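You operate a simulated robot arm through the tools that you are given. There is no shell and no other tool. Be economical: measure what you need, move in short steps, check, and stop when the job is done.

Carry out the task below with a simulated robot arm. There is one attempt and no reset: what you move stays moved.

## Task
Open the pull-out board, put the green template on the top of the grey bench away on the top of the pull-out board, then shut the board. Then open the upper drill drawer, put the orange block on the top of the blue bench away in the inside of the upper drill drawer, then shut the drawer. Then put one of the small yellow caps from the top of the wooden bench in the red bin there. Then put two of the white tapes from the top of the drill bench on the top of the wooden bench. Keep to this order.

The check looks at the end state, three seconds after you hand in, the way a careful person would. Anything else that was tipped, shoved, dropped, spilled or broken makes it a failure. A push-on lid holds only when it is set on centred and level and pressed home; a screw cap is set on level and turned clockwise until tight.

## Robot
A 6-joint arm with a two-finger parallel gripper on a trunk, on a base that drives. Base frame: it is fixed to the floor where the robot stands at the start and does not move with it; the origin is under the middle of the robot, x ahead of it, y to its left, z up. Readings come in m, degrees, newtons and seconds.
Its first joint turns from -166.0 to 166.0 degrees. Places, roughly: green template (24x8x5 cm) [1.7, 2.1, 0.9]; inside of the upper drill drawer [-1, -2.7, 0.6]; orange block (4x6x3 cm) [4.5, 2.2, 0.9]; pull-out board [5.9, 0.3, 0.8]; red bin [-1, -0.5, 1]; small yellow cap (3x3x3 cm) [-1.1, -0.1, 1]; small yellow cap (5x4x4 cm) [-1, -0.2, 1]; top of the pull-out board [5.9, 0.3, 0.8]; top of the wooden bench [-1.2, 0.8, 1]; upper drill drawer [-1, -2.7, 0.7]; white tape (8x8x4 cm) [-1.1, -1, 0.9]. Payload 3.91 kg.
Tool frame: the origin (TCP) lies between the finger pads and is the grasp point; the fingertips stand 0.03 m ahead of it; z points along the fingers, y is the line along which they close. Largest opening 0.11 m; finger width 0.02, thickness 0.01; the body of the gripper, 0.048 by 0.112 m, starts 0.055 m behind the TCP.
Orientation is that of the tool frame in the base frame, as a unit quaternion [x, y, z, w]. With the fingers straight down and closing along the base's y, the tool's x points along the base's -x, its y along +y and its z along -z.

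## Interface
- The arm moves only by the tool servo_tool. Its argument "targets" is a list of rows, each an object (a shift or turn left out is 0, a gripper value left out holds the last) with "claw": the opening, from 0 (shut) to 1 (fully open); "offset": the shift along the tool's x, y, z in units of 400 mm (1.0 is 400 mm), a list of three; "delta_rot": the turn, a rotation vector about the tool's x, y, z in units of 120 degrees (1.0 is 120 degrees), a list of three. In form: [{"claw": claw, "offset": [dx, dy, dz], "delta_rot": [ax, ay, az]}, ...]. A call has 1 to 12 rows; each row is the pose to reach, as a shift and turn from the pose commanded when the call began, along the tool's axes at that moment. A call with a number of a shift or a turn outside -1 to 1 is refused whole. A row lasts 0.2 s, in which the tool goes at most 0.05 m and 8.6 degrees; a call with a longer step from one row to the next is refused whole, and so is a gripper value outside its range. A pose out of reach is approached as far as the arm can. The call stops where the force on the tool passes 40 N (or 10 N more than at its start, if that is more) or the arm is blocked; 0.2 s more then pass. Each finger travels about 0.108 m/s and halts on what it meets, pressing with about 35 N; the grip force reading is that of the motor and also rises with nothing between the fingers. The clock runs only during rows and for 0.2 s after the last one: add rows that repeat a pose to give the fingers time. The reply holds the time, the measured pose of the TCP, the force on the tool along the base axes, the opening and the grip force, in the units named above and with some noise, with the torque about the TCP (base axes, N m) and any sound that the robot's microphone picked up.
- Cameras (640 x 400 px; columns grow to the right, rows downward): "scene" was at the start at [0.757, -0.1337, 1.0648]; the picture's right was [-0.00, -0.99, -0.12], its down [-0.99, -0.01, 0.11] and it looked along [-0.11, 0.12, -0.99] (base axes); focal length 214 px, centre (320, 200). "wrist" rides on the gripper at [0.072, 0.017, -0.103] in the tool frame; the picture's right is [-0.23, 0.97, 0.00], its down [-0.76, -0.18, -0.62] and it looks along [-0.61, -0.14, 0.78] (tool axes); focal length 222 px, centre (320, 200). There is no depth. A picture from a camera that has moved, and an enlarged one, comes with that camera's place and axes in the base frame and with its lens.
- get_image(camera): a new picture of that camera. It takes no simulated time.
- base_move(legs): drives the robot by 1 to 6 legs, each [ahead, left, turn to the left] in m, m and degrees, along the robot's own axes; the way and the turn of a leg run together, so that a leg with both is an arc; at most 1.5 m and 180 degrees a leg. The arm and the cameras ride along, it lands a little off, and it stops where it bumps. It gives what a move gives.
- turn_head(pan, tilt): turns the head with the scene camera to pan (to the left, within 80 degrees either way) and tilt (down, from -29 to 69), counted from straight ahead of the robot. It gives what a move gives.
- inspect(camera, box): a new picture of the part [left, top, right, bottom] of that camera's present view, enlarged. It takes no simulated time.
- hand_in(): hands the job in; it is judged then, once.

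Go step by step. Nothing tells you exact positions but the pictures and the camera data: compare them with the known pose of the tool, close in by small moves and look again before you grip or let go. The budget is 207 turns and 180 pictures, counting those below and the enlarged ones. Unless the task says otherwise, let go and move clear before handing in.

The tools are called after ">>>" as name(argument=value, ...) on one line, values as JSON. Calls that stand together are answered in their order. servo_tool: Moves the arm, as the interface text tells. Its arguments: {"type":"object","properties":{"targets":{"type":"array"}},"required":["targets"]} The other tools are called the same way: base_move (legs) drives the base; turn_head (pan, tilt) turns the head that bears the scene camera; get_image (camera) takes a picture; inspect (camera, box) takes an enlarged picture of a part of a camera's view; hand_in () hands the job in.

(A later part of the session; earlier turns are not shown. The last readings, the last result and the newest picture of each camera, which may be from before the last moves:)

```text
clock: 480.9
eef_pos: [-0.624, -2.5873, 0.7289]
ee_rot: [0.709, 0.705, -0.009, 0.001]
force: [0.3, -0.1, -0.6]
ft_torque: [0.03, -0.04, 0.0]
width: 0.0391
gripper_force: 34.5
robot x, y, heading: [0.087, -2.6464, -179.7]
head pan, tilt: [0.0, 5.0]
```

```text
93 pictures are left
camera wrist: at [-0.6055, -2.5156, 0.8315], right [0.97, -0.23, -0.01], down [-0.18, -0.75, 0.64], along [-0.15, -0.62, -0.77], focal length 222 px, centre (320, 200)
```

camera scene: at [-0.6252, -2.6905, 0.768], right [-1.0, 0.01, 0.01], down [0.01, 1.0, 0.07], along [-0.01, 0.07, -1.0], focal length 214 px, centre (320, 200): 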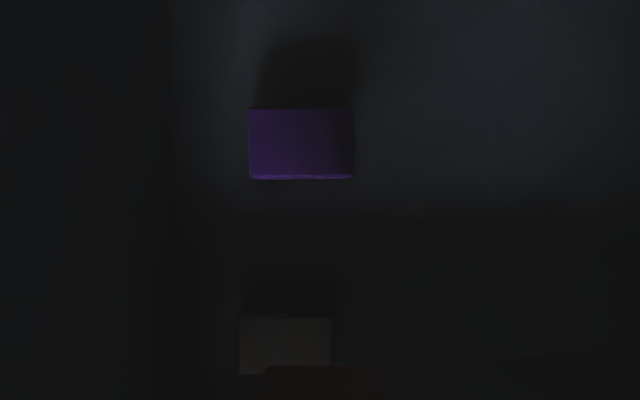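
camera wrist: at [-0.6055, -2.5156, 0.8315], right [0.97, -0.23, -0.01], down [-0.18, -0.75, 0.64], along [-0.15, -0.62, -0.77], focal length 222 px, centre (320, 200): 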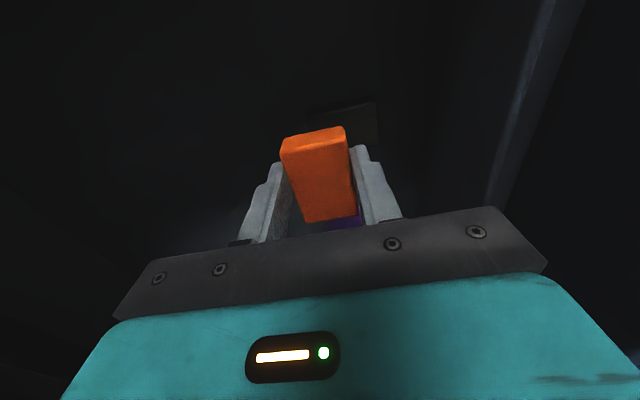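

A third, dark block lies right under my spot, at y≈−2.585. The gap between it and the purple block (y −2.69…−2.60) is free, so I'll shift to (−0.645, −2.648) and check.

>>> servo_tool(targets=[{"offset": [-0.08, -0.03, 0]}, {"offset": [-0.1525, -0.0525, 0]}, {"offset": [-0.1525, -0.0525, 0]}])

>>> turn_head(pan=0, tilt=30)

>>> get_image(camera="scene")

>>> get_image(camera="wrist")

```text
clock: 481.7
eef_pos: [-0.6457, -2.6501, 0.7301]
ee_rot: [0.709, 0.706, -0.008, 0.001]
force: [0.4, -1.0, -0.8]
ft_torque: [0.03, -0.03, 0.01]
width: 0.0393
gripper_force: 34.7
robot x, y, heading: [0.09, -2.646, -179.9]
head pan, tilt: [0.0, 5.0]
```

```text
clock: 482.6
eef_pos: [-0.6446, -2.6504, 0.7294]
ee_rot: [0.709, 0.705, -0.008, 0.001]
force: [0.6, -0.5, -0.7]
ft_torque: [-0.01, -0.02, -0.01]
width: 0.0393
gripper_force: 34.9
robot x, y, heading: [0.0868, -2.65, -179.8]
head pan, tilt: [0.0, 30.0]
```

```text
92 pictures are left
camera scene: at [-0.6454, -2.7127, 0.7702], right [-1.0, 0.01, 0.01], down [0.01, 0.87, 0.49], along [-0.01, 0.49, -0.87], focal length 214 px, centre (320, 200)
```

scene: 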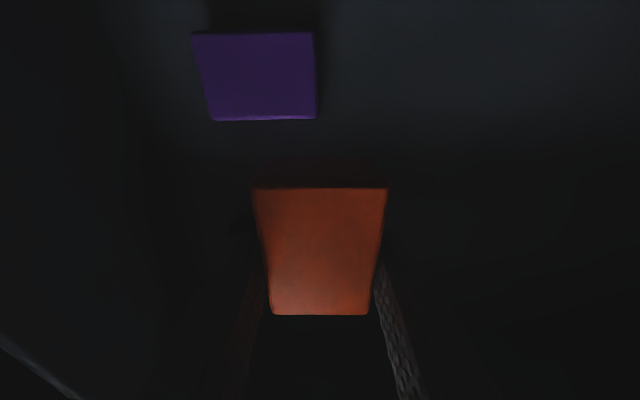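

```text
91 pictures are left
camera wrist: at [-0.626, -2.5782, 0.8328], right [0.97, -0.23, -0.01], down [-0.18, -0.75, 0.64], along [-0.15, -0.62, -0.77], focal length 222 px, centre (320, 200)
```

wrist: 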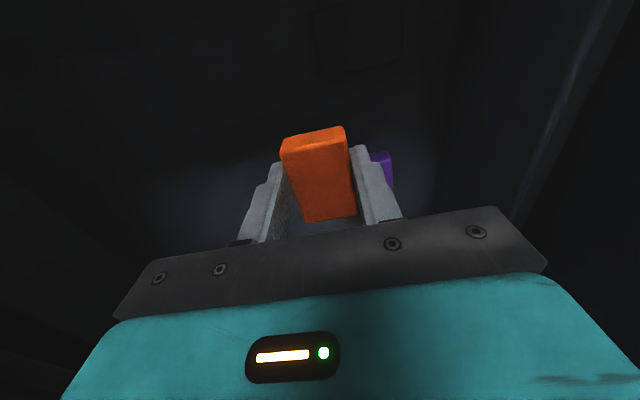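

Clear on both sides. I'll lower until it touches the drawer floor.

>>> servo_tool(targets=[{"offset": [-0.01, -0.01, 0.08]}, {"offset": [-0.01, -0.01, 0.14]}, {"offset": [-0.01, -0.01, 0.17]}, {"offset": [-0.01, -0.01, 0.19]}, {"offset": [-0.01, -0.01, 0.21]}, {"offset": [-0.01, -0.01, 0.23]}, {"offset": [-0.01, -0.01, 0.25]}])

>>> get_image(camera="scene")

```text
clock: 483.4
eef_pos: [-0.6517, -2.6547, 0.671]
ee_rot: [0.709, 0.705, -0.011, 0.0]
force: [-0.6, 0.0, 14.8]
ft_torque: [-0.59, -0.3, -0.03]
width: 0.0392
gripper_force: 35.1
robot x, y, heading: [0.0897, -2.6446, -179.8]
head pan, tilt: [0.0, 30.0]
stopped in row 3: the force on the tool passed its limit at 55 N (the readings are from after the stop); the commanded pose is now the measured one
```

```text
90 pictures are left
camera scene: at [-0.6524, -2.7168, 0.7099], right [-1.0, 0.01, 0.02], down [0.01, 0.87, 0.49], along [-0.01, 0.49, -0.87], focal length 214 px, centre (320, 200)
```

scene: 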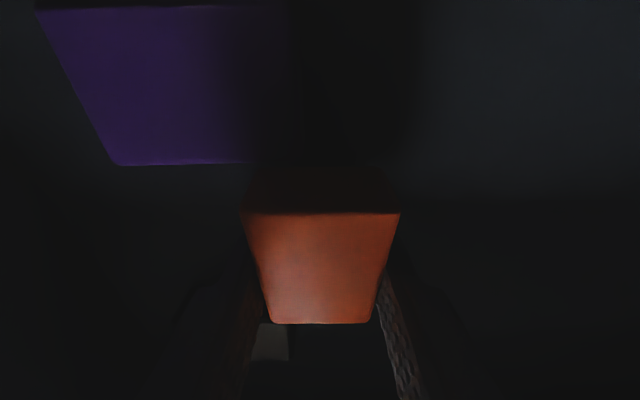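

Contact with the floor. I'll open slightly, check that the block stays put, and lift.

>>> servo_tool(targets=[{"claw": 0.5}, {"claw": 0.55}, {"claw": 0.55}, {"offset": [0, 0, -0.06], "claw": 0.55}, {"offset": [0, 0, -0.16]}, {"offset": [0, 0, -0.26]}, {"offset": [0, 0, -0.36]}, {"offset": [0, 0, -0.48]}, {"offset": [0, 0, -0.6]}, {"offset": [0, 0, -0.72]}])

>>> turn_head(pan=0, tilt=10)

>>> get_image(camera="scene")

>>> get_image(camera="wrist")

```text
clock: 485.6
eef_pos: [-0.6494, -2.649, 0.9544]
ee_rot: [0.71, 0.705, -0.01, 0.0]
force: [-0.8, -0.3, -0.9]
ft_torque: [0.05, -0.01, 0.0]
width: 0.0602
gripper_force: 0.0
robot x, y, heading: [0.0884, -2.6508, -179.6]
head pan, tilt: [0.0, 30.0]
```

```text
clock: 486.4
eef_pos: [-0.6484, -2.6488, 0.9537]
ee_rot: [0.709, 0.705, -0.011, 0.0]
force: [0.6, 0.0, -0.1]
ft_torque: [0.0, 0.0, -0.01]
width: 0.0603
gripper_force: 0.0
robot x, y, heading: [0.0891, -2.6445, -179.7]
head pan, tilt: [0.0, 10.0]
```

```text
89 pictures are left
camera scene: at [-0.6491, -2.7434, 0.9915], right [-1.0, 0.01, 0.01], down [0.01, 0.99, 0.16], along [-0.01, 0.16, -0.99], focal length 214 px, centre (320, 200)
```

scene: 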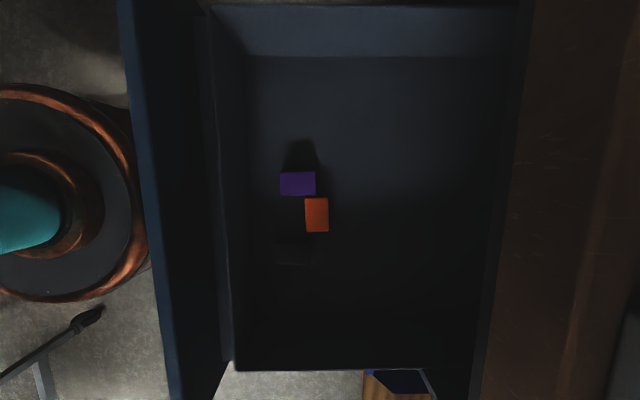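

```text
88 pictures are left
camera wrist: at [-0.629, -2.5767, 1.0562], right [0.97, -0.23, -0.01], down [-0.17, -0.75, 0.64], along [-0.16, -0.62, -0.77], focal length 222 px, centre (320, 200)
```

wrist: 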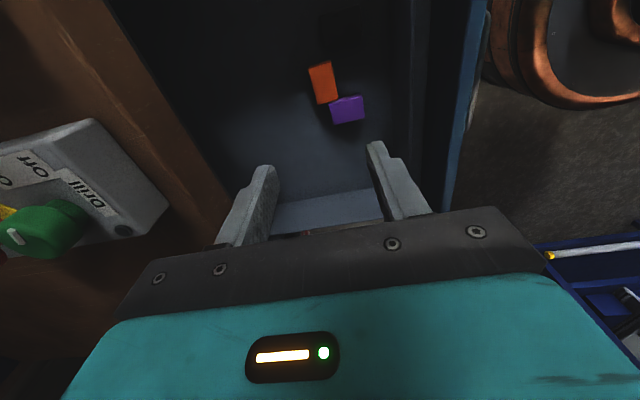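

The orange block lies flat in the drawer. Now I'll back the base up, level the tool pointing at the drawer, and push the handle.

>>> base_move(legs=[[-0.36, 0, 0]])

>>> servo_tool(targets=[{"claw": 0, "delta_rot": [0, 0, 0.07]}, {"delta_rot": [0, 0, 0.14]}, {"delta_rot": [0, 0, 0.21]}, {"delta_rot": [0, 0, 0.28]}, {"delta_rot": [0, 0, 0.35]}, {"delta_rot": [0, 0, 0.42]}, {"delta_rot": [0, 0, 0.49]}, {"delta_rot": [0, 0, 0.56]}, {"delta_rot": [0, 0, 0.63]}, {"delta_rot": [0, 0, 0.69]}, {"delta_rot": [0, 0, 0.75]}])

>>> servo_tool(targets=[{"delta_rot": [0, -0.07, 0], "offset": [0, 0, 0]}, {"delta_rot": [0, -0.14, 0], "offset": [0, 0, 0]}, {"delta_rot": [0, -0.21, 0], "offset": [0, 0.02, 0.06]}, {"delta_rot": [0, -0.28, 0], "offset": [0, 0.04, 0.12]}, {"delta_rot": [0, -0.35, 0], "offset": [0, 0.06, 0.18]}, {"delta_rot": [0, -0.42, 0], "offset": [0, 0.08, 0.24]}, {"delta_rot": [0, -0.49, 0], "offset": [0, 0.08, 0.3]}, {"delta_rot": [0, -0.56, 0], "offset": [0, 0.08, 0.36]}, {"delta_rot": [0, -0.63, 0], "offset": [0, 0.08, 0.42]}, {"delta_rot": [0, -0.69, 0], "offset": [0, 0.08, 0.48]}, {"delta_rot": [0, -0.75, 0], "offset": [0, 0.08, 0.54]}])

>>> get_image(camera="scene")

>>> get_image(camera="wrist")

```text
clock: 488.7
eef_pos: [-0.2906, -2.6507, 0.9533]
ee_rot: [0.707, 0.707, -0.01, 0.001]
force: [0.3, 0.9, 1.1]
ft_torque: [-0.03, 0.0, -0.01]
width: 0.0604
gripper_force: 0.0
robot x, y, heading: [0.4503, -2.6445, -179.3]
head pan, tilt: [0.0, 10.0]
```

```text
clock: 491.1
eef_pos: [-0.2906, -2.6496, 0.9529]
ee_rot: [1.0, -0.002, -0.007, 0.007]
force: [0.8, 1.1, -0.2]
ft_torque: [0.02, -0.04, 0.01]
width: 0.0001
gripper_force: 35.1
robot x, y, heading: [0.4502, -2.6447, -179.4]
head pan, tilt: [0.0, 10.0]
```

```text
clock: 493.5
eef_pos: [-0.2873, -2.7282, 0.7487]
ee_rot: [-0.705, 0.025, 0.709, 0.019]
force: [-0.4, -4.1, 0.0]
ft_torque: [0.05, -0.06, -0.26]
width: 0.0
gripper_force: 34.5
out of reach, approached as far as the arm can: row 7, 8, 9, 10, 11
robot x, y, heading: [0.445, -2.6443, -179.4]
head pan, tilt: [0.0, 10.0]
```

```text
87 pictures are left
camera scene: at [-0.2507, -2.7313, 0.8416], right [0.06, 1.0, -0.01], down [0.17, -0.02, -0.99], along [-0.98, 0.06, -0.17], focal length 214 px, centre (320, 200)
```

scene: 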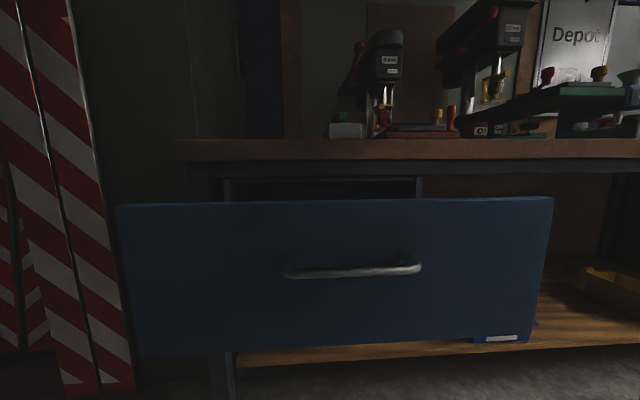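

```text
86 pictures are left
camera wrist: at [-0.1856, -2.7542, 0.6757], right [-0.06, -0.97, 0.24], down [0.64, 0.14, 0.76], along [-0.77, 0.2, 0.61], focal length 222 px, centre (320, 200)
```

wrist: 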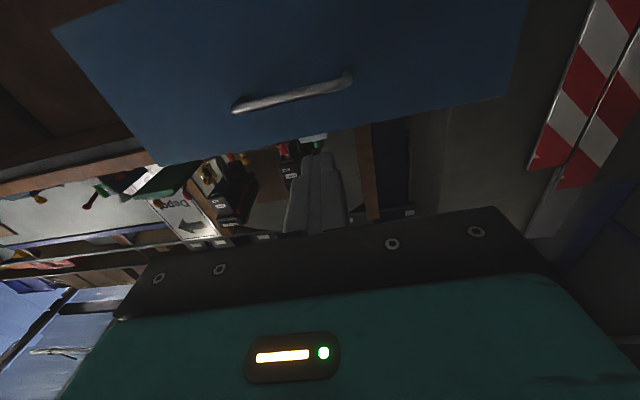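

The handle is centred at (−0.45, −2.687, 0.735). I'm slightly high and to the left; I'll shift the tool right and down, then realign with the base.

>>> servo_tool(targets=[{"offset": [0.01, -0.1, 0]}, {"offset": [0.02, -0.2, 0]}, {"offset": [0.035, -0.3, 0]}, {"offset": [0.035, -0.3, 0]}])

```text
clock: 494.5
eef_pos: [-0.2805, -2.6829, 0.7442]
ee_rot: [0.707, -0.042, -0.705, -0.043]
force: [-0.3, -0.9, 0.3]
ft_torque: [0.01, 0.02, 0.02]
width: 0.0
gripper_force: 35.1
out of reach, approached as far as the arm can: row 1, 2, 3, 4
robot x, y, heading: [0.4432, -2.6455, -179.4]
head pan, tilt: [0.0, 10.0]
```

>>> servo_tool(targets=[{"offset": [0.03, 0, 0.03], "delta_rot": [0, 0.05, 0]}, {"offset": [0.05, 0, 0.05], "delta_rot": [0, 0.1, 0]}, {"offset": [0.05, 0, 0.05], "delta_rot": [0, 0.1, 0]}])

>>> get_image(camera="wrist")

```text
clock: 495.3
eef_pos: [-0.3028, -2.6819, 0.7256]
ee_rot: [0.777, -0.044, -0.627, -0.037]
force: [-0.4, 0.9, -0.1]
ft_torque: [-0.01, 0.0, -0.01]
width: 0.0002
gripper_force: 34.9
robot x, y, heading: [0.4477, -2.6447, -179.2]
head pan, tilt: [0.0, 10.0]
```

```text
85 pictures are left
camera wrist: at [-0.1877, -2.7139, 0.6759], right [-0.16, -0.96, 0.22], down [0.47, 0.12, 0.88], along [-0.87, 0.24, 0.43], focal length 222 px, centre (320, 200)
```

wrist: 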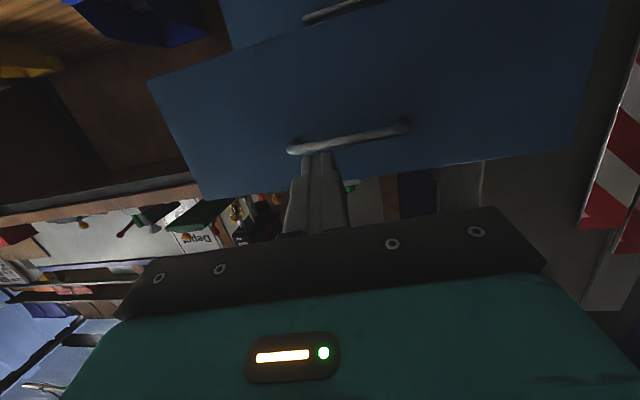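

>>> servo_tool(targets=[{"offset": [-0.03, 0, 0]}, {"offset": [-0.03, 0, 0]}])

>>> base_move(legs=[[0.11, 0, 0]])

>>> get_image(camera="wrist")

>>> get_image(camera="scene")

```text
clock: 495.9
eef_pos: [-0.3044, -2.6807, 0.736]
ee_rot: [0.777, -0.046, -0.627, -0.038]
force: [0.0, 0.6, 0.3]
ft_torque: [0.0, -0.02, -0.02]
width: 0.0
gripper_force: 34.8
robot x, y, heading: [0.4424, -2.6479, -179.3]
head pan, tilt: [0.0, 10.0]
```

```text
clock: 497.1
eef_pos: [-0.4158, -2.6803, 0.7359]
ee_rot: [0.777, -0.046, -0.627, -0.038]
force: [0.2, -0.6, 0.1]
ft_torque: [0.01, -0.01, 0.0]
width: 0.0001
gripper_force: 34.7
robot x, y, heading: [0.3324, -2.6455, -179.4]
head pan, tilt: [0.0, 10.0]
```

```text
84 pictures are left
camera wrist: at [-0.3015, -2.7131, 0.6878], right [-0.16, -0.96, 0.22], down [0.47, 0.12, 0.88], along [-0.87, 0.25, 0.43], focal length 222 px, centre (320, 200)
```

wrist: 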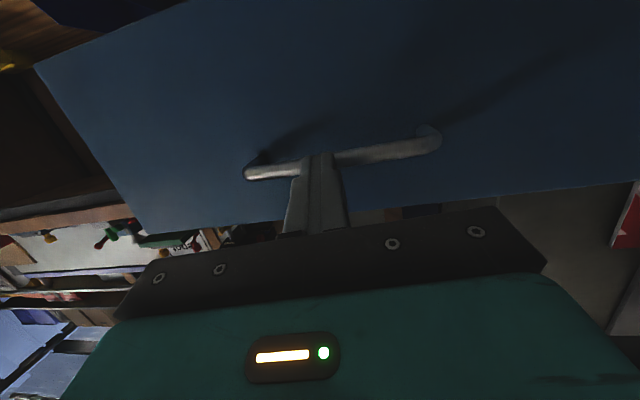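

```text
83 pictures are left
camera scene: at [-0.3999, -2.6844, 0.8357], right [0.12, 0.99, 0.0], down [0.38, -0.04, -0.93], along [-0.92, 0.11, -0.38], focal length 214 px, centre (320, 200)
```

scene: 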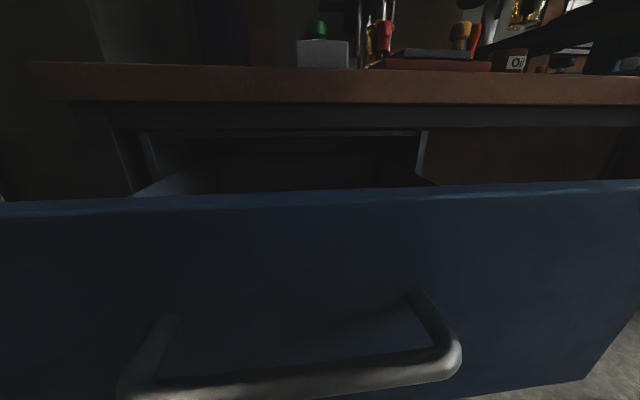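

The tip is on the bar. I'll push the drawer in with the base in steps.

>>> base_move(legs=[[0.15, 0, 0]])

>>> base_move(legs=[[0.12, 0, 0]])

>>> get_image(camera="wrist")

>>> get_image(camera="scene")

```text
clock: 498.5
eef_pos: [-0.5644, -2.6826, 0.7364]
ee_rot: [0.776, -0.045, -0.627, -0.038]
force: [-0.4, -1.0, -0.5]
ft_torque: [0.01, -0.03, 0.01]
width: 0.0
gripper_force: 34.7
robot x, y, heading: [0.1929, -2.6483, -179.3]
head pan, tilt: [0.0, 10.0]
```

```text
clock: 499.7
eef_pos: [-0.6848, -2.684, 0.7357]
ee_rot: [0.777, -0.047, -0.626, -0.04]
force: [1.1, -0.8, 0.0]
ft_torque: [0.02, -0.02, -0.02]
width: 0.0
gripper_force: 34.9
robot x, y, heading: [0.0647, -2.6479, -179.3]
head pan, tilt: [0.0, 10.0]
```

```text
82 pictures are left
camera wrist: at [-0.5707, -2.716, 0.6877], right [-0.16, -0.96, 0.22], down [0.47, 0.12, 0.88], along [-0.87, 0.25, 0.43], focal length 222 px, centre (320, 200)
```

wrist: 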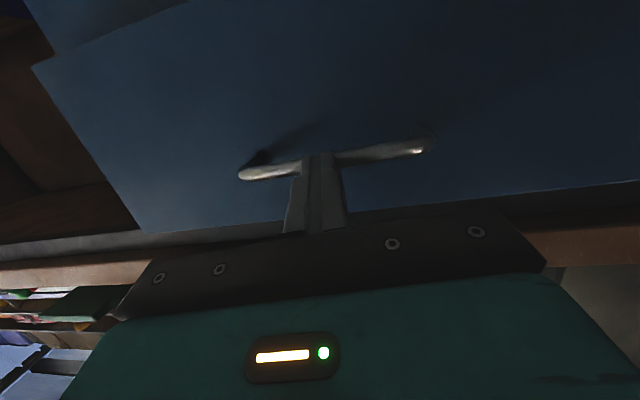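

```text
81 pictures are left
camera scene: at [-0.6692, -2.6873, 0.8356], right [0.12, 0.99, 0.0], down [0.38, -0.04, -0.93], along [-0.92, 0.11, -0.38], focal length 214 px, centre (320, 200)
```

scene: 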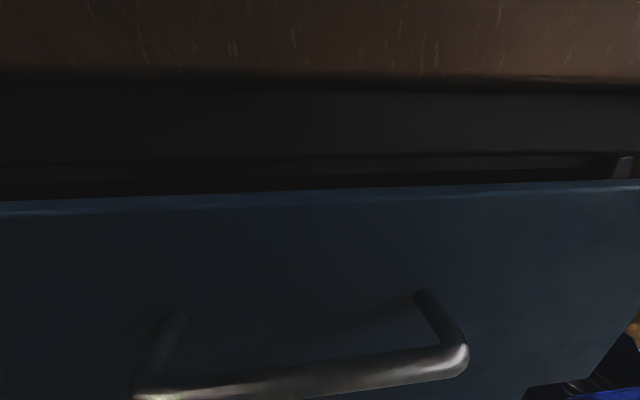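

>>> base_move(legs=[[0.04, 0, 0]])

>>> base_move(legs=[[0.05, 0, 0]])

>>> get_image(camera="wrist")

>>> get_image(camera="scene")

```text
clock: 500.7
eef_pos: [-0.7154, -2.6845, 0.7355]
ee_rot: [0.778, -0.047, -0.626, -0.039]
force: [15.4, 0.8, 11.0]
ft_torque: [-0.08, 0.3, 0.04]
width: 0.0003
gripper_force: 35.2
robot x, y, heading: [0.0335, -2.6479, -179.1]
head pan, tilt: [0.0, 10.0]
stopped in leg 1: the force on the tool passed its limit at 105 N (the readings are from after the stop); the commanded pose is now the measured one
```

```text
clock: 501.4
eef_pos: [-0.7158, -2.6848, 0.7366]
ee_rot: [0.777, -0.046, -0.626, -0.038]
force: [18.8, 1.2, 12.4]
ft_torque: [-0.11, 0.39, 0.1]
width: 0.0
gripper_force: 35.0
robot x, y, heading: [0.0268, -2.65, -179.2]
head pan, tilt: [0.0, 10.0]
stopped in leg 1: the force on the tool passed its limit at 83 N (the readings are from after the stop); the commanded pose is now the measured one
```

```text
80 pictures are left
camera wrist: at [-0.6015, -2.7164, 0.687], right [-0.17, -0.96, 0.22], down [0.46, 0.12, 0.88], along [-0.87, 0.25, 0.43], focal length 222 px, centre (320, 200)
```

wrist: 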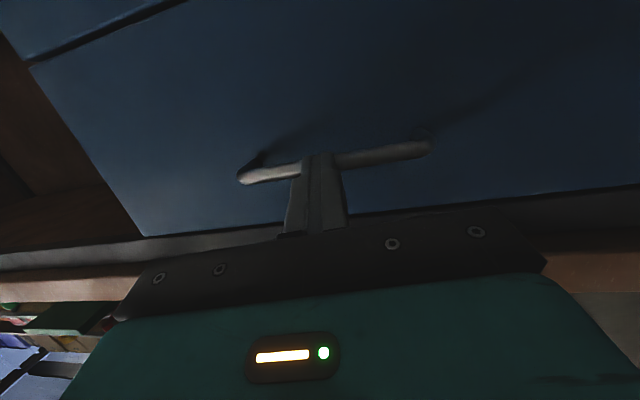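

```text
79 pictures are left
camera scene: at [-0.7001, -2.6873, 0.8347], right [0.12, 0.99, 0.0], down [0.38, -0.04, -0.93], along [-0.92, 0.11, -0.38], focal length 214 px, centre (320, 200)
```

scene: 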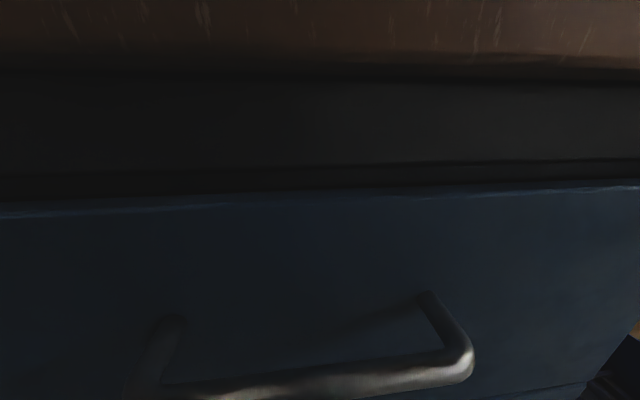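

The push stopped at a tip position of x≈−0.745, perhaps closed or perhaps my head touching the bench edge. I'll back off and inspect.

>>> base_move(legs=[[-0.2, 0, 0]])

>>> turn_head(pan=-20, tilt=20)

>>> get_image(camera="scene")

>>> get_image(camera="wrist")

```text
clock: 503.0
eef_pos: [-0.5147, -2.6806, 0.733]
ee_rot: [0.778, -0.047, -0.625, -0.039]
force: [-0.2, 0.0, 0.6]
ft_torque: [0.04, 0.0, 0.02]
width: 0.0002
gripper_force: 35.1
robot x, y, heading: [0.2315, -2.649, -179.7]
head pan, tilt: [0.0, 10.0]
```

```text
clock: 503.8
eef_pos: [-0.515, -2.6807, 0.735]
ee_rot: [0.778, -0.046, -0.626, -0.038]
force: [0.0, -0.5, 0.5]
ft_torque: [-0.01, 0.03, 0.05]
width: 0.0
gripper_force: 35.0
robot x, y, heading: [0.2315, -2.648, -179.7]
head pan, tilt: [-20.0, 20.0]
```

```text
78 pictures are left
camera scene: at [-0.4878, -2.6539, 0.8191], right [0.44, 0.89, 0.08], down [0.5, -0.18, -0.85], along [-0.74, 0.42, -0.52], focal length 214 px, centre (320, 200)
```

scene: 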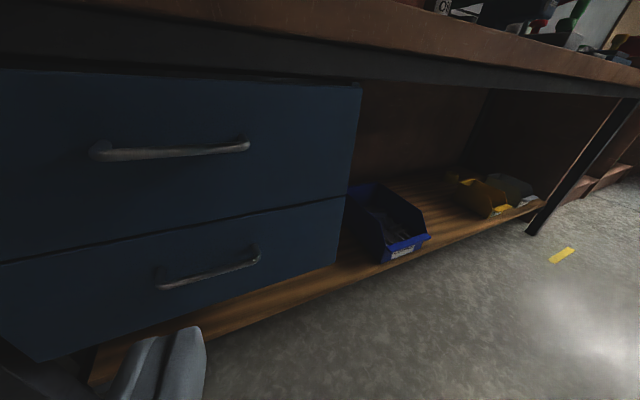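

```text
77 pictures are left
camera wrist: at [-0.4015, -2.7135, 0.6861], right [-0.17, -0.96, 0.22], down [0.46, 0.12, 0.88], along [-0.87, 0.25, 0.43], focal length 222 px, centre (320, 200)
```

wrist: 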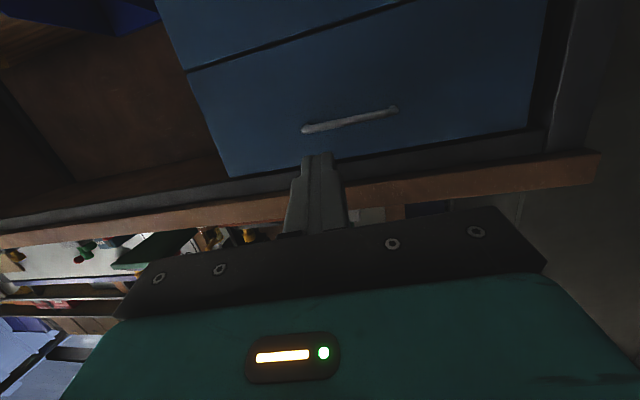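

>>> inspect(camera="scene", box=[270, 60, 410, 280])

>>> inspect(camera="wrist", box=[140, 0, 340, 190])

```text
1.82 times, centred on (340, 170) of scene
camera zoom: at [-0.4878, -2.6539, 0.8191], right [0.44, 0.89, 0.08], down [0.5, -0.18, -0.85], along [-0.74, 0.42, -0.52], focal length 390 px, centre (284, 254)
```

zoom: 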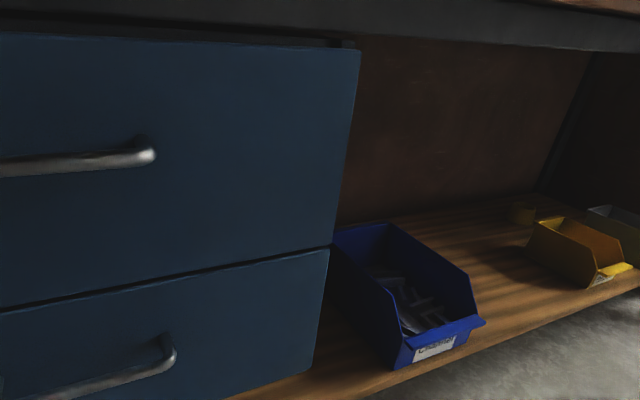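

```text
2.11 times, centred on (240, 95) of wrist
camera zoom: at [-0.4015, -2.7135, 0.6861], right [-0.17, -0.96, 0.22], down [0.46, 0.12, 0.88], along [-0.87, 0.25, 0.43], focal length 468 px, centre (488, 421)
```

zoom: 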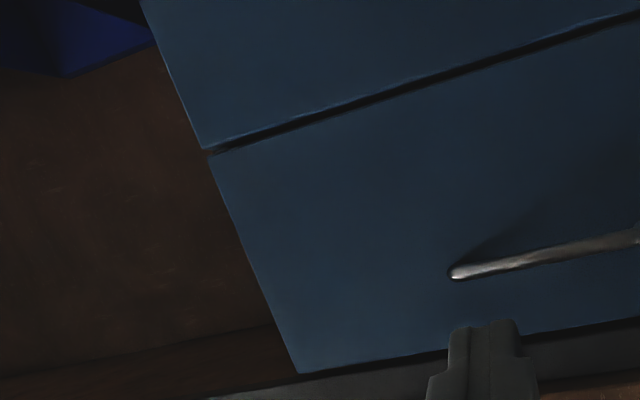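

The panel edges look nearly flush but I want to be sure. I'll strafe right and look along the drawer faces.

>>> base_move(legs=[[0, -0.38, 0], [0.1, 0, 0]])

>>> turn_head(pan=70, tilt=10)

>>> get_image(camera="scene")

```text
clock: 506.9
eef_pos: [-0.6176, -2.3053, 0.7352]
ee_rot: [0.778, -0.047, -0.625, -0.039]
force: [0.1, 0.0, 0.6]
ft_torque: [-0.02, -0.02, 0.02]
width: 0.0001
gripper_force: 35.8
robot x, y, heading: [0.1285, -2.2724, -179.7]
head pan, tilt: [-20.0, 20.0]
```

```text
clock: 508.6
eef_pos: [-0.6182, -2.3053, 0.7357]
ee_rot: [0.778, -0.047, -0.625, -0.039]
force: [-0.9, 0.2, 0.6]
ft_torque: [0.0, 0.03, 0.01]
width: 0.0
gripper_force: 34.5
robot x, y, heading: [0.131, -2.2741, -179.7]
head pan, tilt: [70.0, 10.0]
```

```text
74 pictures are left
camera scene: at [-0.5541, -2.4022, 0.8466], right [-0.87, 0.45, -0.2], down [0.29, 0.13, -0.95], along [-0.4, -0.88, -0.24], focal length 214 px, centre (320, 200)
```

scene: 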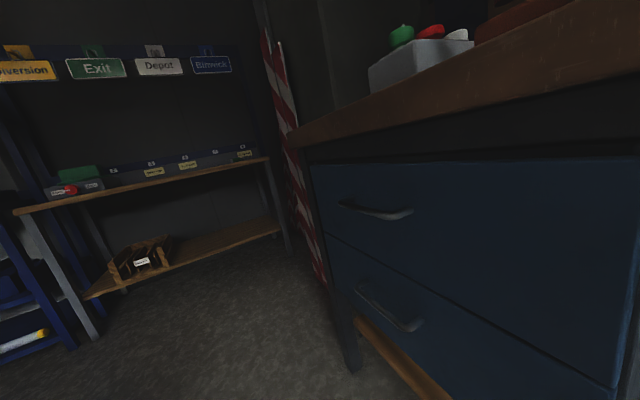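

>>> inspect(camera="scene", box=[290, 120, 460, 340])

>>> inspect(camera="scene", box=[540, 120, 640, 400])

```text
1.82 times, centred on (375, 230) of scene
camera zoom: at [-0.5541, -2.4022, 0.8466], right [-0.87, 0.45, -0.2], down [0.29, 0.13, -0.95], along [-0.4, -0.88, -0.24], focal length 390 px, centre (220, 146)
```

zoom: 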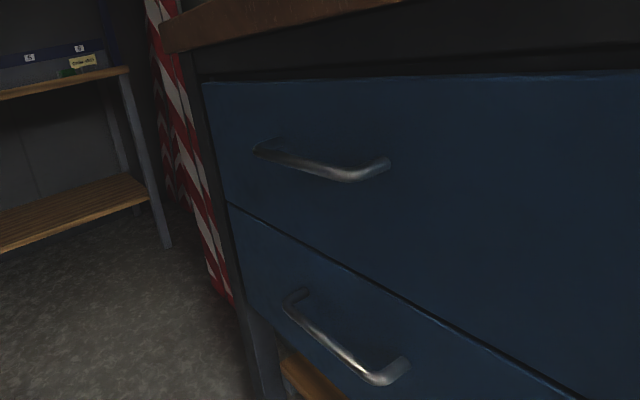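

```text
1.43 times, centred on (590, 260) of scene
camera zoom: at [-0.5541, -2.4022, 0.8466], right [-0.87, 0.45, -0.2], down [0.29, 0.13, -0.95], along [-0.4, -0.88, -0.24], focal length 306 px, centre (-66, 114)
```

zoom: 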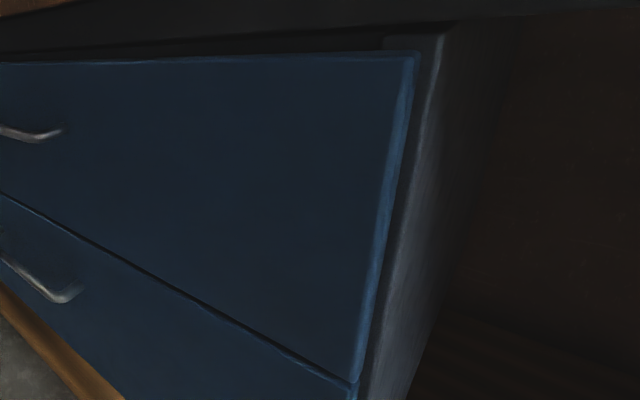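

The upper drawer is flush and shut. Next come the caps: I'll back off, raise the arm to a downward pose and drive to the wooden bench.

>>> base_move(legs=[[-0.12, 0, 0]])

>>> servo_tool(targets=[{"offset": [-0.1, 0, 0.0], "delta_rot": [0, 0, 0]}, {"offset": [-0.2, 0, 0.0], "delta_rot": [0, 0.06, 0]}, {"offset": [-0.3, 0, 0.0], "delta_rot": [0, 0.12, 0]}, {"offset": [-0.4, 0, 0.0], "delta_rot": [0, 0.18, 0]}, {"offset": [-0.5, 0, -0.05], "delta_rot": [0, 0.24, 0]}, {"offset": [-0.6, 0, -0.1], "delta_rot": [0, 0.3, 0]}, {"offset": [-0.7, 0, -0.15], "delta_rot": [0, 0.36, 0]}, {"offset": [-0.8, 0, -0.2], "delta_rot": [0, 0.42, 0]}, {"offset": [-0.9, 0, -0.25], "delta_rot": [0, 0.48, 0]}, {"offset": [-1.0, 0, -0.3], "delta_rot": [0, 0.54, 0]}, {"offset": [-1.0, 0, -0.35], "delta_rot": [0, 0.6, 0]}, {"offset": [-1.0, 0, -0.4], "delta_rot": [0, 0.65, 0]}])

>>> turn_head(pan=0, tilt=-29)

```text
clock: 509.8
eef_pos: [-0.5133, -2.313, 0.7349]
ee_rot: [0.778, -0.045, -0.626, -0.037]
force: [0.1, -0.1, -0.1]
ft_torque: [-0.03, 0.0, 0.03]
width: 0.0
gripper_force: 35.0
robot x, y, heading: [0.2332, -2.2742, -179.1]
head pan, tilt: [70.0, 10.0]
stopped in leg 1: the robot was blocked; the commanded pose is now the measured one
```

```text
clock: 512.4
eef_pos: [-0.4425, -2.3208, 1.1593]
ee_rot: [0.998, -0.057, 0.004, -0.001]
force: [0.2, -1.0, 0.1]
ft_torque: [0.04, 0.0, -0.04]
width: 0.0001
gripper_force: 35.0
robot x, y, heading: [0.2356, -2.2728, -179.0]
head pan, tilt: [70.0, 10.0]
```

```text
clock: 513.8
eef_pos: [-0.4436, -2.3196, 1.1584]
ee_rot: [0.998, -0.058, 0.003, -0.001]
force: [0.2, -0.4, 0.1]
ft_torque: [-0.01, 0.0, -0.02]
width: 0.0001
gripper_force: 35.3
robot x, y, heading: [0.2282, -2.2734, -178.8]
head pan, tilt: [0.0, -28.6]
```

>>> servo_tool(targets=[{"offset": [0.12, 0, 0]}, {"offset": [0.24, 0, 0]}, {"offset": [0.36, 0, 0]}, {"offset": [0.48, 0, 0]}, {"offset": [0.55, 0, 0]}])

>>> base_move(legs=[[0.25, 0, -1], [0, -1.1, 0], [0, -0.9, 0]])

>>> get_image(camera="scene")

```text
clock: 515.0
eef_pos: [-0.224, -2.3471, 1.1614]
ee_rot: [0.998, -0.057, 0.004, -0.001]
force: [-0.3, 0.0, -0.9]
ft_torque: [0.01, -0.05, 0.01]
width: 0.0
gripper_force: 34.8
robot x, y, heading: [0.233, -2.2754, -179.1]
head pan, tilt: [0.0, -28.6]
```

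```text
clock: 526.5
eef_pos: [-0.476, -0.3285, 1.1622]
ee_rot: [0.998, -0.065, 0.003, -0.001]
force: [0.5, -0.6, -0.1]
ft_torque: [-0.02, 0.01, 0.0]
width: 0.0
gripper_force: 35.4
robot x, y, heading: [-0.0179, -0.261, -180.0]
head pan, tilt: [0.0, -28.6]
```

```text
71 pictures are left
camera scene: at [-0.6258, -0.3093, 1.2237], right [0.13, 0.99, 0.0], down [0.87, -0.11, -0.47], along [-0.47, 0.06, -0.88], focal length 214 px, centre (320, 200)
```

scene: 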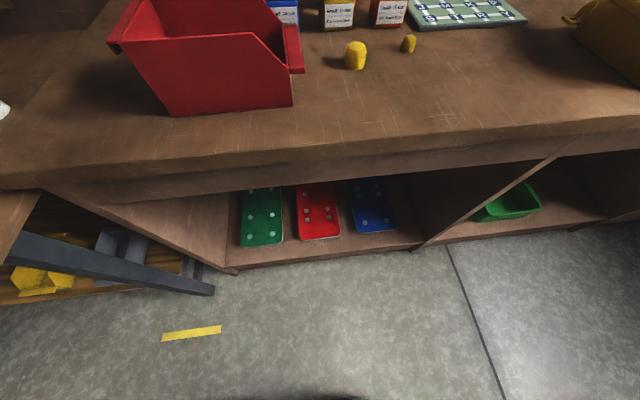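

>>> inspect(camera="scene", box=[250, 0, 450, 125])

```text
3.20 times, centred on (350, 62) of scene
camera zoom: at [-0.6258, -0.3093, 1.2237], right [0.13, 0.99, 0.0], down [0.87, -0.11, -0.47], along [-0.47, 0.06, -0.88], focal length 686 px, centre (224, 640)
```

zoom: 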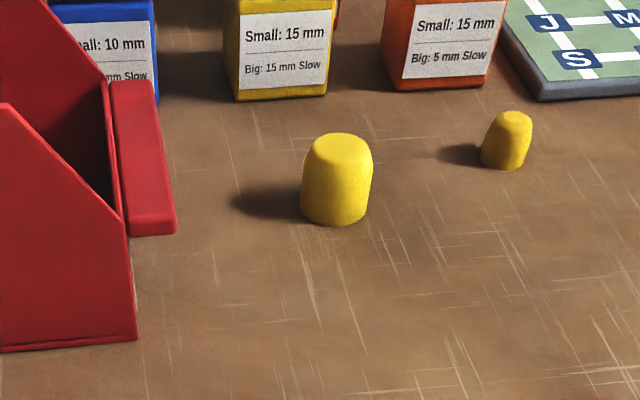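

I see two yellow caps; I'll take the smaller one near (−1.11, −0.05). The red bin is to its left. I'll move up and position the hand above the cap.

>>> base_move(legs=[[0.15, -0.2, 0]])

>>> servo_tool(targets=[{"claw": 0.6, "offset": [-0.1, -0.006, 0], "delta_rot": [0, 0, -0.007]}, {"offset": [-0.2, -0.012, 0], "delta_rot": [0, 0, -0.014]}, {"offset": [-0.3, -0.018, 0], "delta_rot": [0, 0, -0.021]}, {"offset": [-0.4, -0.024, 0], "delta_rot": [0, 0, -0.028]}, {"offset": [-0.5, -0.03, 0], "delta_rot": [0, 0, -0.035]}, {"offset": [-0.6, -0.036, 0], "delta_rot": [0, 0, -0.042]}, {"offset": [-0.7, -0.042, 0], "delta_rot": [0, 0, -0.049]}, {"offset": [-0.8, -0.048, 0], "delta_rot": [0, 0, -0.056]}, {"offset": [-0.9, -0.054, 0], "delta_rot": [0, 0, -0.062]}])

>>> turn_head(pan=0, tilt=5)

>>> get_image(camera="scene")

>>> get_image(camera="wrist")

```text
clock: 528.3
eef_pos: [-0.6265, -0.1296, 1.1629]
ee_rot: [0.998, -0.064, 0.003, -0.001]
force: [0.2, 0.1, -0.5]
ft_torque: [-0.01, -0.02, 0.0]
width: 0.0003
gripper_force: 34.9
robot x, y, heading: [-0.1702, -0.0613, -180.0]
head pan, tilt: [0.0, -28.6]
```

```text
clock: 530.3
eef_pos: [-0.9808, -0.0598, 1.1627]
ee_rot: [1.0, 0.0, 0.002, 0.0]
force: [1.8, -0.8, 1.1]
ft_torque: [0.01, 0.13, -0.03]
width: 0.0656
gripper_force: 0.0
robot x, y, heading: [-0.167, -0.0646, -179.8]
head pan, tilt: [0.0, -28.6]
```

```text
clock: 531.3
eef_pos: [-0.9815, -0.0603, 1.1611]
ee_rot: [1.0, 0.001, 0.002, 0.001]
force: [0.6, -0.3, -0.8]
ft_torque: [0.01, -0.02, -0.02]
width: 0.0661
gripper_force: 0.1
robot x, y, heading: [-0.1686, -0.0619, -180.0]
head pan, tilt: [0.0, 5.0]
```

```text
69 pictures are left
camera scene: at [-1.0837, -0.0617, 1.1984], right [0.0, 1.0, 0.0], down [1.0, 0.0, 0.09], along [0.09, 0.0, -1.0], focal length 214 px, centre (320, 200)
```

scene: 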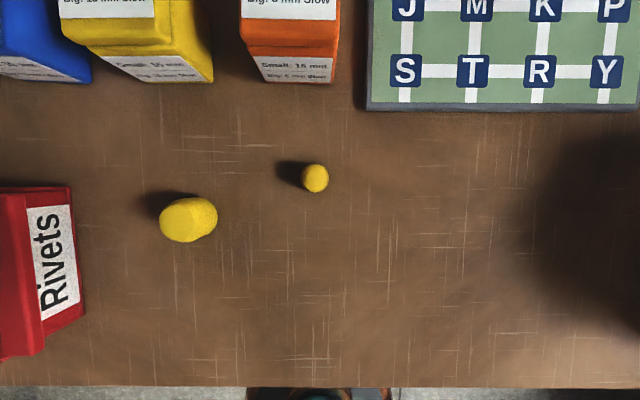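

```text
68 pictures are left
camera wrist: at [-0.9084, -0.0788, 1.2654], right [-0.23, -0.97, 0.0], down [-0.77, 0.18, 0.62], along [-0.6, 0.14, -0.79], focal length 222 px, centre (320, 200)
```

wrist: 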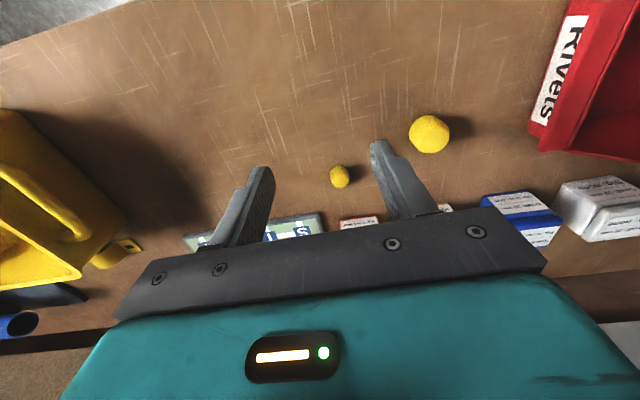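

The small cap is at about (−1.087, −0.067) on a bench top near z≈0.97. I'll go over it and descend partway.

>>> servo_tool(targets=[{"claw": 0.6, "offset": [-0.11, 0.01, 0]}, {"offset": [-0.22, 0.017, 0]}, {"offset": [-0.265, 0.017, 0.05]}, {"offset": [-0.265, 0.017, 0.15]}, {"offset": [-0.265, 0.017, 0.25]}, {"offset": [-0.265, 0.017, 0.29]}, {"offset": [-0.265, 0.017, 0.29]}])

>>> get_image(camera="wrist")

>>> turn_head(pan=0, tilt=50)

>>> get_image(camera="scene")

```text
clock: 532.9
eef_pos: [-1.0855, -0.0674, 1.0445]
ee_rot: [1.0, 0.0, 0.003, 0.0]
force: [0.6, -0.5, -0.5]
ft_torque: [-0.01, 0.04, -0.02]
width: 0.0659
gripper_force: 0.0
robot x, y, heading: [-0.1715, -0.0592, -179.6]
head pan, tilt: [0.0, 5.0]
```

```text
67 pictures are left
camera wrist: at [-1.0125, -0.0865, 1.1487], right [-0.23, -0.97, 0.0], down [-0.77, 0.18, 0.62], along [-0.6, 0.14, -0.79], focal length 222 px, centre (320, 200)
```

wrist: 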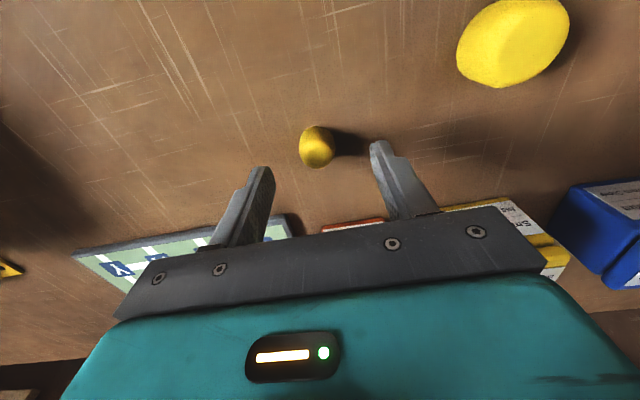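

```text
clock: 534.0
eef_pos: [-1.0858, -0.0688, 1.0455]
ee_rot: [1.0, 0.001, 0.003, 0.0]
force: [-0.1, 0.0, -0.7]
ft_torque: [0.02, -0.01, -0.03]
width: 0.066
gripper_force: 0.1
robot x, y, heading: [-0.1706, -0.0637, -179.7]
head pan, tilt: [0.0, 50.0]
```

```text
66 pictures are left
camera scene: at [-1.118, -0.0694, 1.097], right [0.0, 1.0, 0.0], down [0.64, 0.0, 0.77], along [0.77, 0.0, -0.64], focal length 214 px, centre (320, 200)
```

scene: 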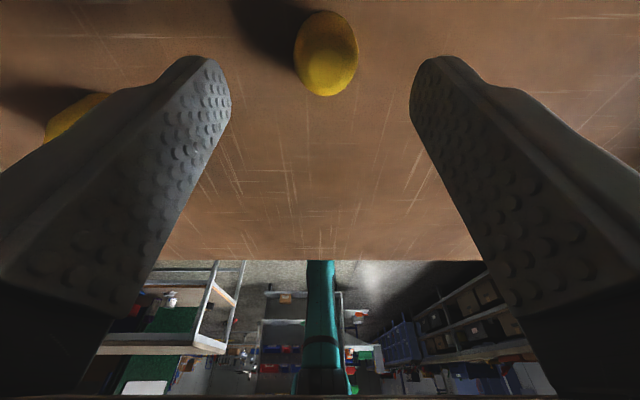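

The cap is centred between the fingers. I'll descend gently and close.

>>> servo_tool(targets=[{"offset": [0, -0.004, 0.03]}, {"offset": [0, -0.004, 0.05]}, {"offset": [0, -0.004, 0.07]}, {"offset": [0, -0.004, 0.085]}, {"offset": [0, -0.004, 0.1]}, {"offset": [0, -0.004, 0.11]}])

>>> get_image(camera="scene")

```text
clock: 535.2
eef_pos: [-1.0875, -0.0668, 1.0095]
ee_rot: [1.0, 0.001, -0.002, 0.001]
force: [4.6, -0.6, 6.8]
ft_torque: [-0.28, -0.22, 0.14]
width: 0.0664
gripper_force: 0.1
robot x, y, heading: [-0.1738, -0.0632, -179.9]
head pan, tilt: [0.0, 50.0]
stopped in row 6: the force on the tool passed its limit at 50 N (the readings are from after the stop); the commanded pose is now the measured one
```

```text
65 pictures are left
camera scene: at [-1.1185, -0.0678, 1.0625], right [0.0, 1.0, 0.0], down [0.65, 0.0, 0.76], along [0.76, 0.0, -0.65], focal length 214 px, centre (320, 200)
```

scene: 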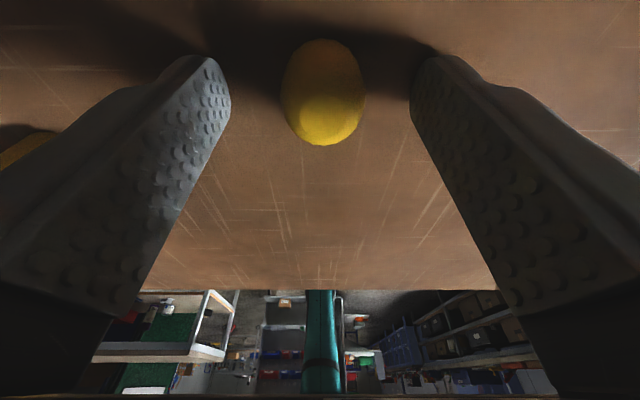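

>>> servo_tool(targets=[{"offset": [0, 0, -0.008]}, {"offset": [0, 0, -0.008], "claw": 0.35}, {"offset": [0, 0, -0.008], "claw": 0.2}, {"offset": [0, 0, -0.008], "claw": 0}, {"offset": [0, 0, -0.008], "claw": 0}, {"offset": [0, 0, -0.008], "claw": 0}, {"offset": [0, 0, -0.06], "claw": 0}, {"offset": [0, 0, -0.18]}, {"offset": [0, 0, -0.3]}, {"offset": [0, 0, -0.42]}, {"offset": [0, 0, -0.54]}])

>>> turn_head(pan=0, tilt=10)

>>> get_image(camera="scene")

>>> get_image(camera="wrist")

```text
clock: 537.6
eef_pos: [-1.0693, -0.0676, 1.185]
ee_rot: [1.0, 0.001, -0.002, -0.001]
force: [0.0, 0.6, -0.5]
ft_torque: [0.01, 0.03, 0.01]
width: 0.0176
gripper_force: 34.7
out of reach, approached as far as the arm can: row 10, 11
robot x, y, heading: [-0.1684, -0.0605, -179.6]
head pan, tilt: [0.0, 50.0]
```

```text
clock: 538.7
eef_pos: [-1.0681, -0.0665, 1.1832]
ee_rot: [1.0, 0.001, -0.004, 0.001]
force: [-1.4, 0.3, 0.4]
ft_torque: [0.0, 0.0, -0.01]
width: 0.0173
gripper_force: 35.3
robot x, y, heading: [-0.1646, -0.0615, -179.7]
head pan, tilt: [0.0, 10.0]
```

```text
64 pictures are left
camera scene: at [-1.1626, -0.0686, 1.2206], right [0.0, 1.0, 0.0], down [0.99, 0.0, 0.17], along [0.17, 0.0, -0.99], focal length 214 px, centre (320, 200)
```

scene: 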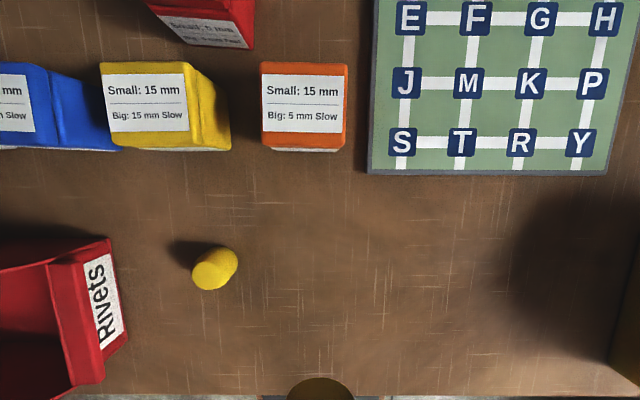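

```text
63 pictures are left
camera wrist: at [-0.9946, -0.0857, 1.2867], right [-0.23, -0.97, 0.0], down [-0.76, 0.18, 0.63], along [-0.61, 0.14, -0.78], focal length 222 px, centre (320, 200)
```

wrist: 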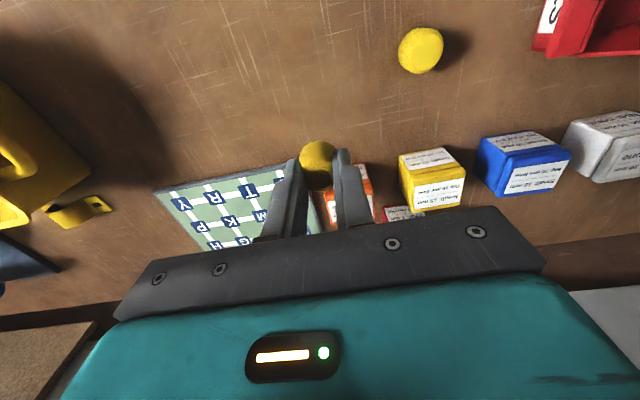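

The cap is held (17.6 mm). I'll strafe left to bring it over the red bin and look from above.

>>> base_move(legs=[[0, 0.34, 0]])

>>> get_image(camera="scene")

>>> get_image(camera="wrist")

```text
clock: 540.9
eef_pos: [-1.068, -0.4081, 1.1836]
ee_rot: [1.0, -0.001, -0.004, 0.001]
force: [0.3, 0.0, -0.7]
ft_torque: [0.01, 0.04, 0.01]
width: 0.0232
gripper_force: 35.2
robot x, y, heading: [-0.1696, -0.4048, -180.0]
head pan, tilt: [0.0, 10.0]
```

```text
62 pictures are left
camera scene: at [-1.1619, -0.4087, 1.2207], right [0.0, 1.0, 0.0], down [0.99, 0.0, 0.17], along [0.17, 0.0, -0.99], focal length 214 px, centre (320, 200)
```

scene: 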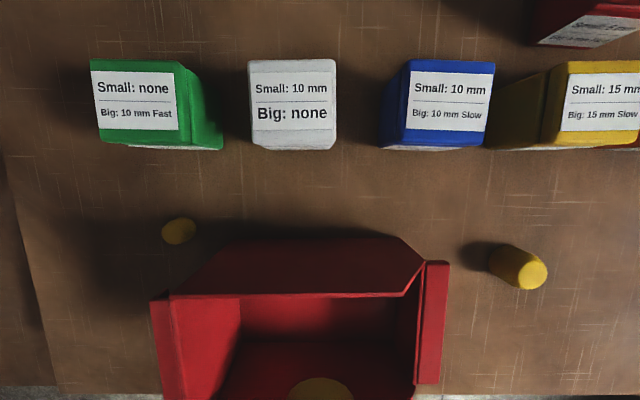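

```text
61 pictures are left
camera wrist: at [-0.994, -0.4263, 1.2867], right [-0.23, -0.97, 0.0], down [-0.76, 0.18, 0.63], along [-0.61, 0.14, -0.78], focal length 222 px, centre (320, 200)
```

wrist: 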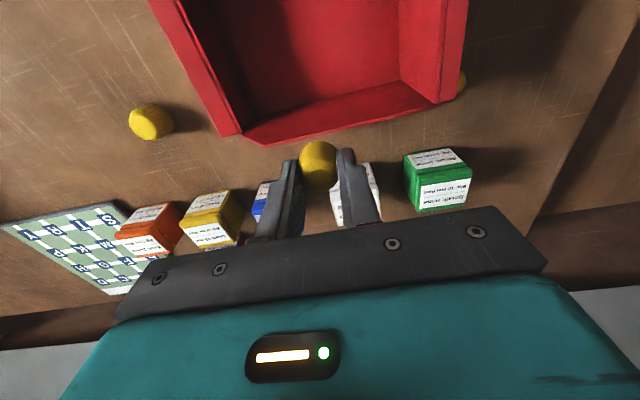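

The cap hangs just at the bin's rear edge; the bin interior is centred near (−1.01, −0.415). I'll move 6 cm toward me, then lower into the bin and look.

>>> servo_tool(targets=[{"offset": [0.08, 0.01, 0]}, {"offset": [0.145, 0.015, 0]}, {"offset": [0.145, 0.015, 0]}])

>>> get_image(camera="wrist")

>>> turn_head(pan=0, tilt=40)

>>> get_image(camera="scene")

```text
clock: 541.7
eef_pos: [-1.0086, -0.4144, 1.1834]
ee_rot: [1.0, -0.001, -0.003, 0.001]
force: [-0.2, 0.8, 0.1]
ft_torque: [0.01, 0.0, -0.01]
width: 0.0232
gripper_force: 34.9
robot x, y, heading: [-0.1681, -0.407, -180.1]
head pan, tilt: [0.0, 10.0]
```

```text
60 pictures are left
camera wrist: at [-0.935, -0.4328, 1.2863], right [-0.23, -0.97, 0.0], down [-0.76, 0.18, 0.63], along [-0.61, 0.14, -0.78], focal length 222 px, centre (320, 200)
```

wrist: 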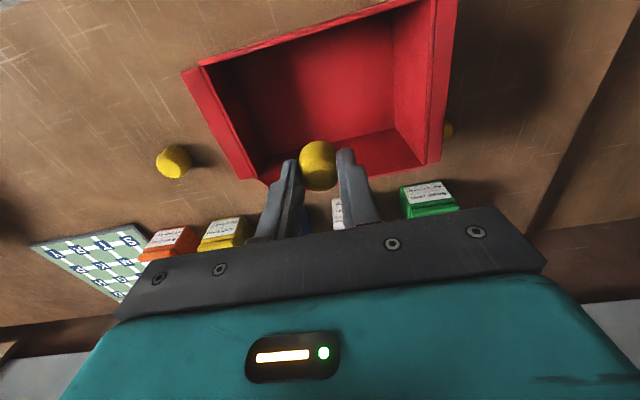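

```text
clock: 542.7
eef_pos: [-1.0095, -0.4146, 1.1828]
ee_rot: [1.0, -0.001, -0.003, 0.0]
force: [0.1, -0.1, 0.1]
ft_torque: [0.01, 0.03, 0.0]
width: 0.0231
gripper_force: 34.9
robot x, y, heading: [-0.1699, -0.4078, -179.9]
head pan, tilt: [0.0, 40.0]
```

```text
59 pictures are left
camera scene: at [-1.0555, -0.4153, 1.2278], right [0.0, 1.0, 0.0], down [0.77, 0.0, 0.64], along [0.64, 0.0, -0.77], focal length 214 px, centre (320, 200)
```

scene: 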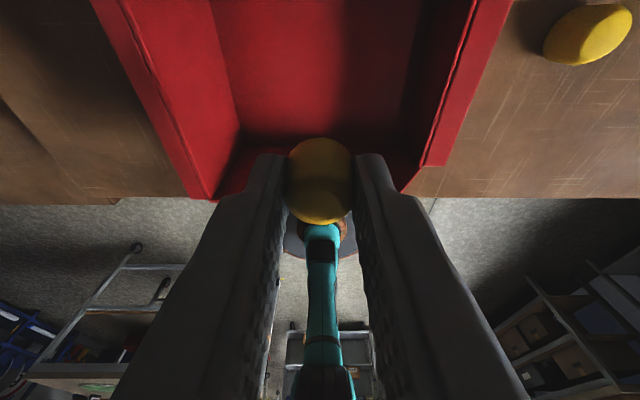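

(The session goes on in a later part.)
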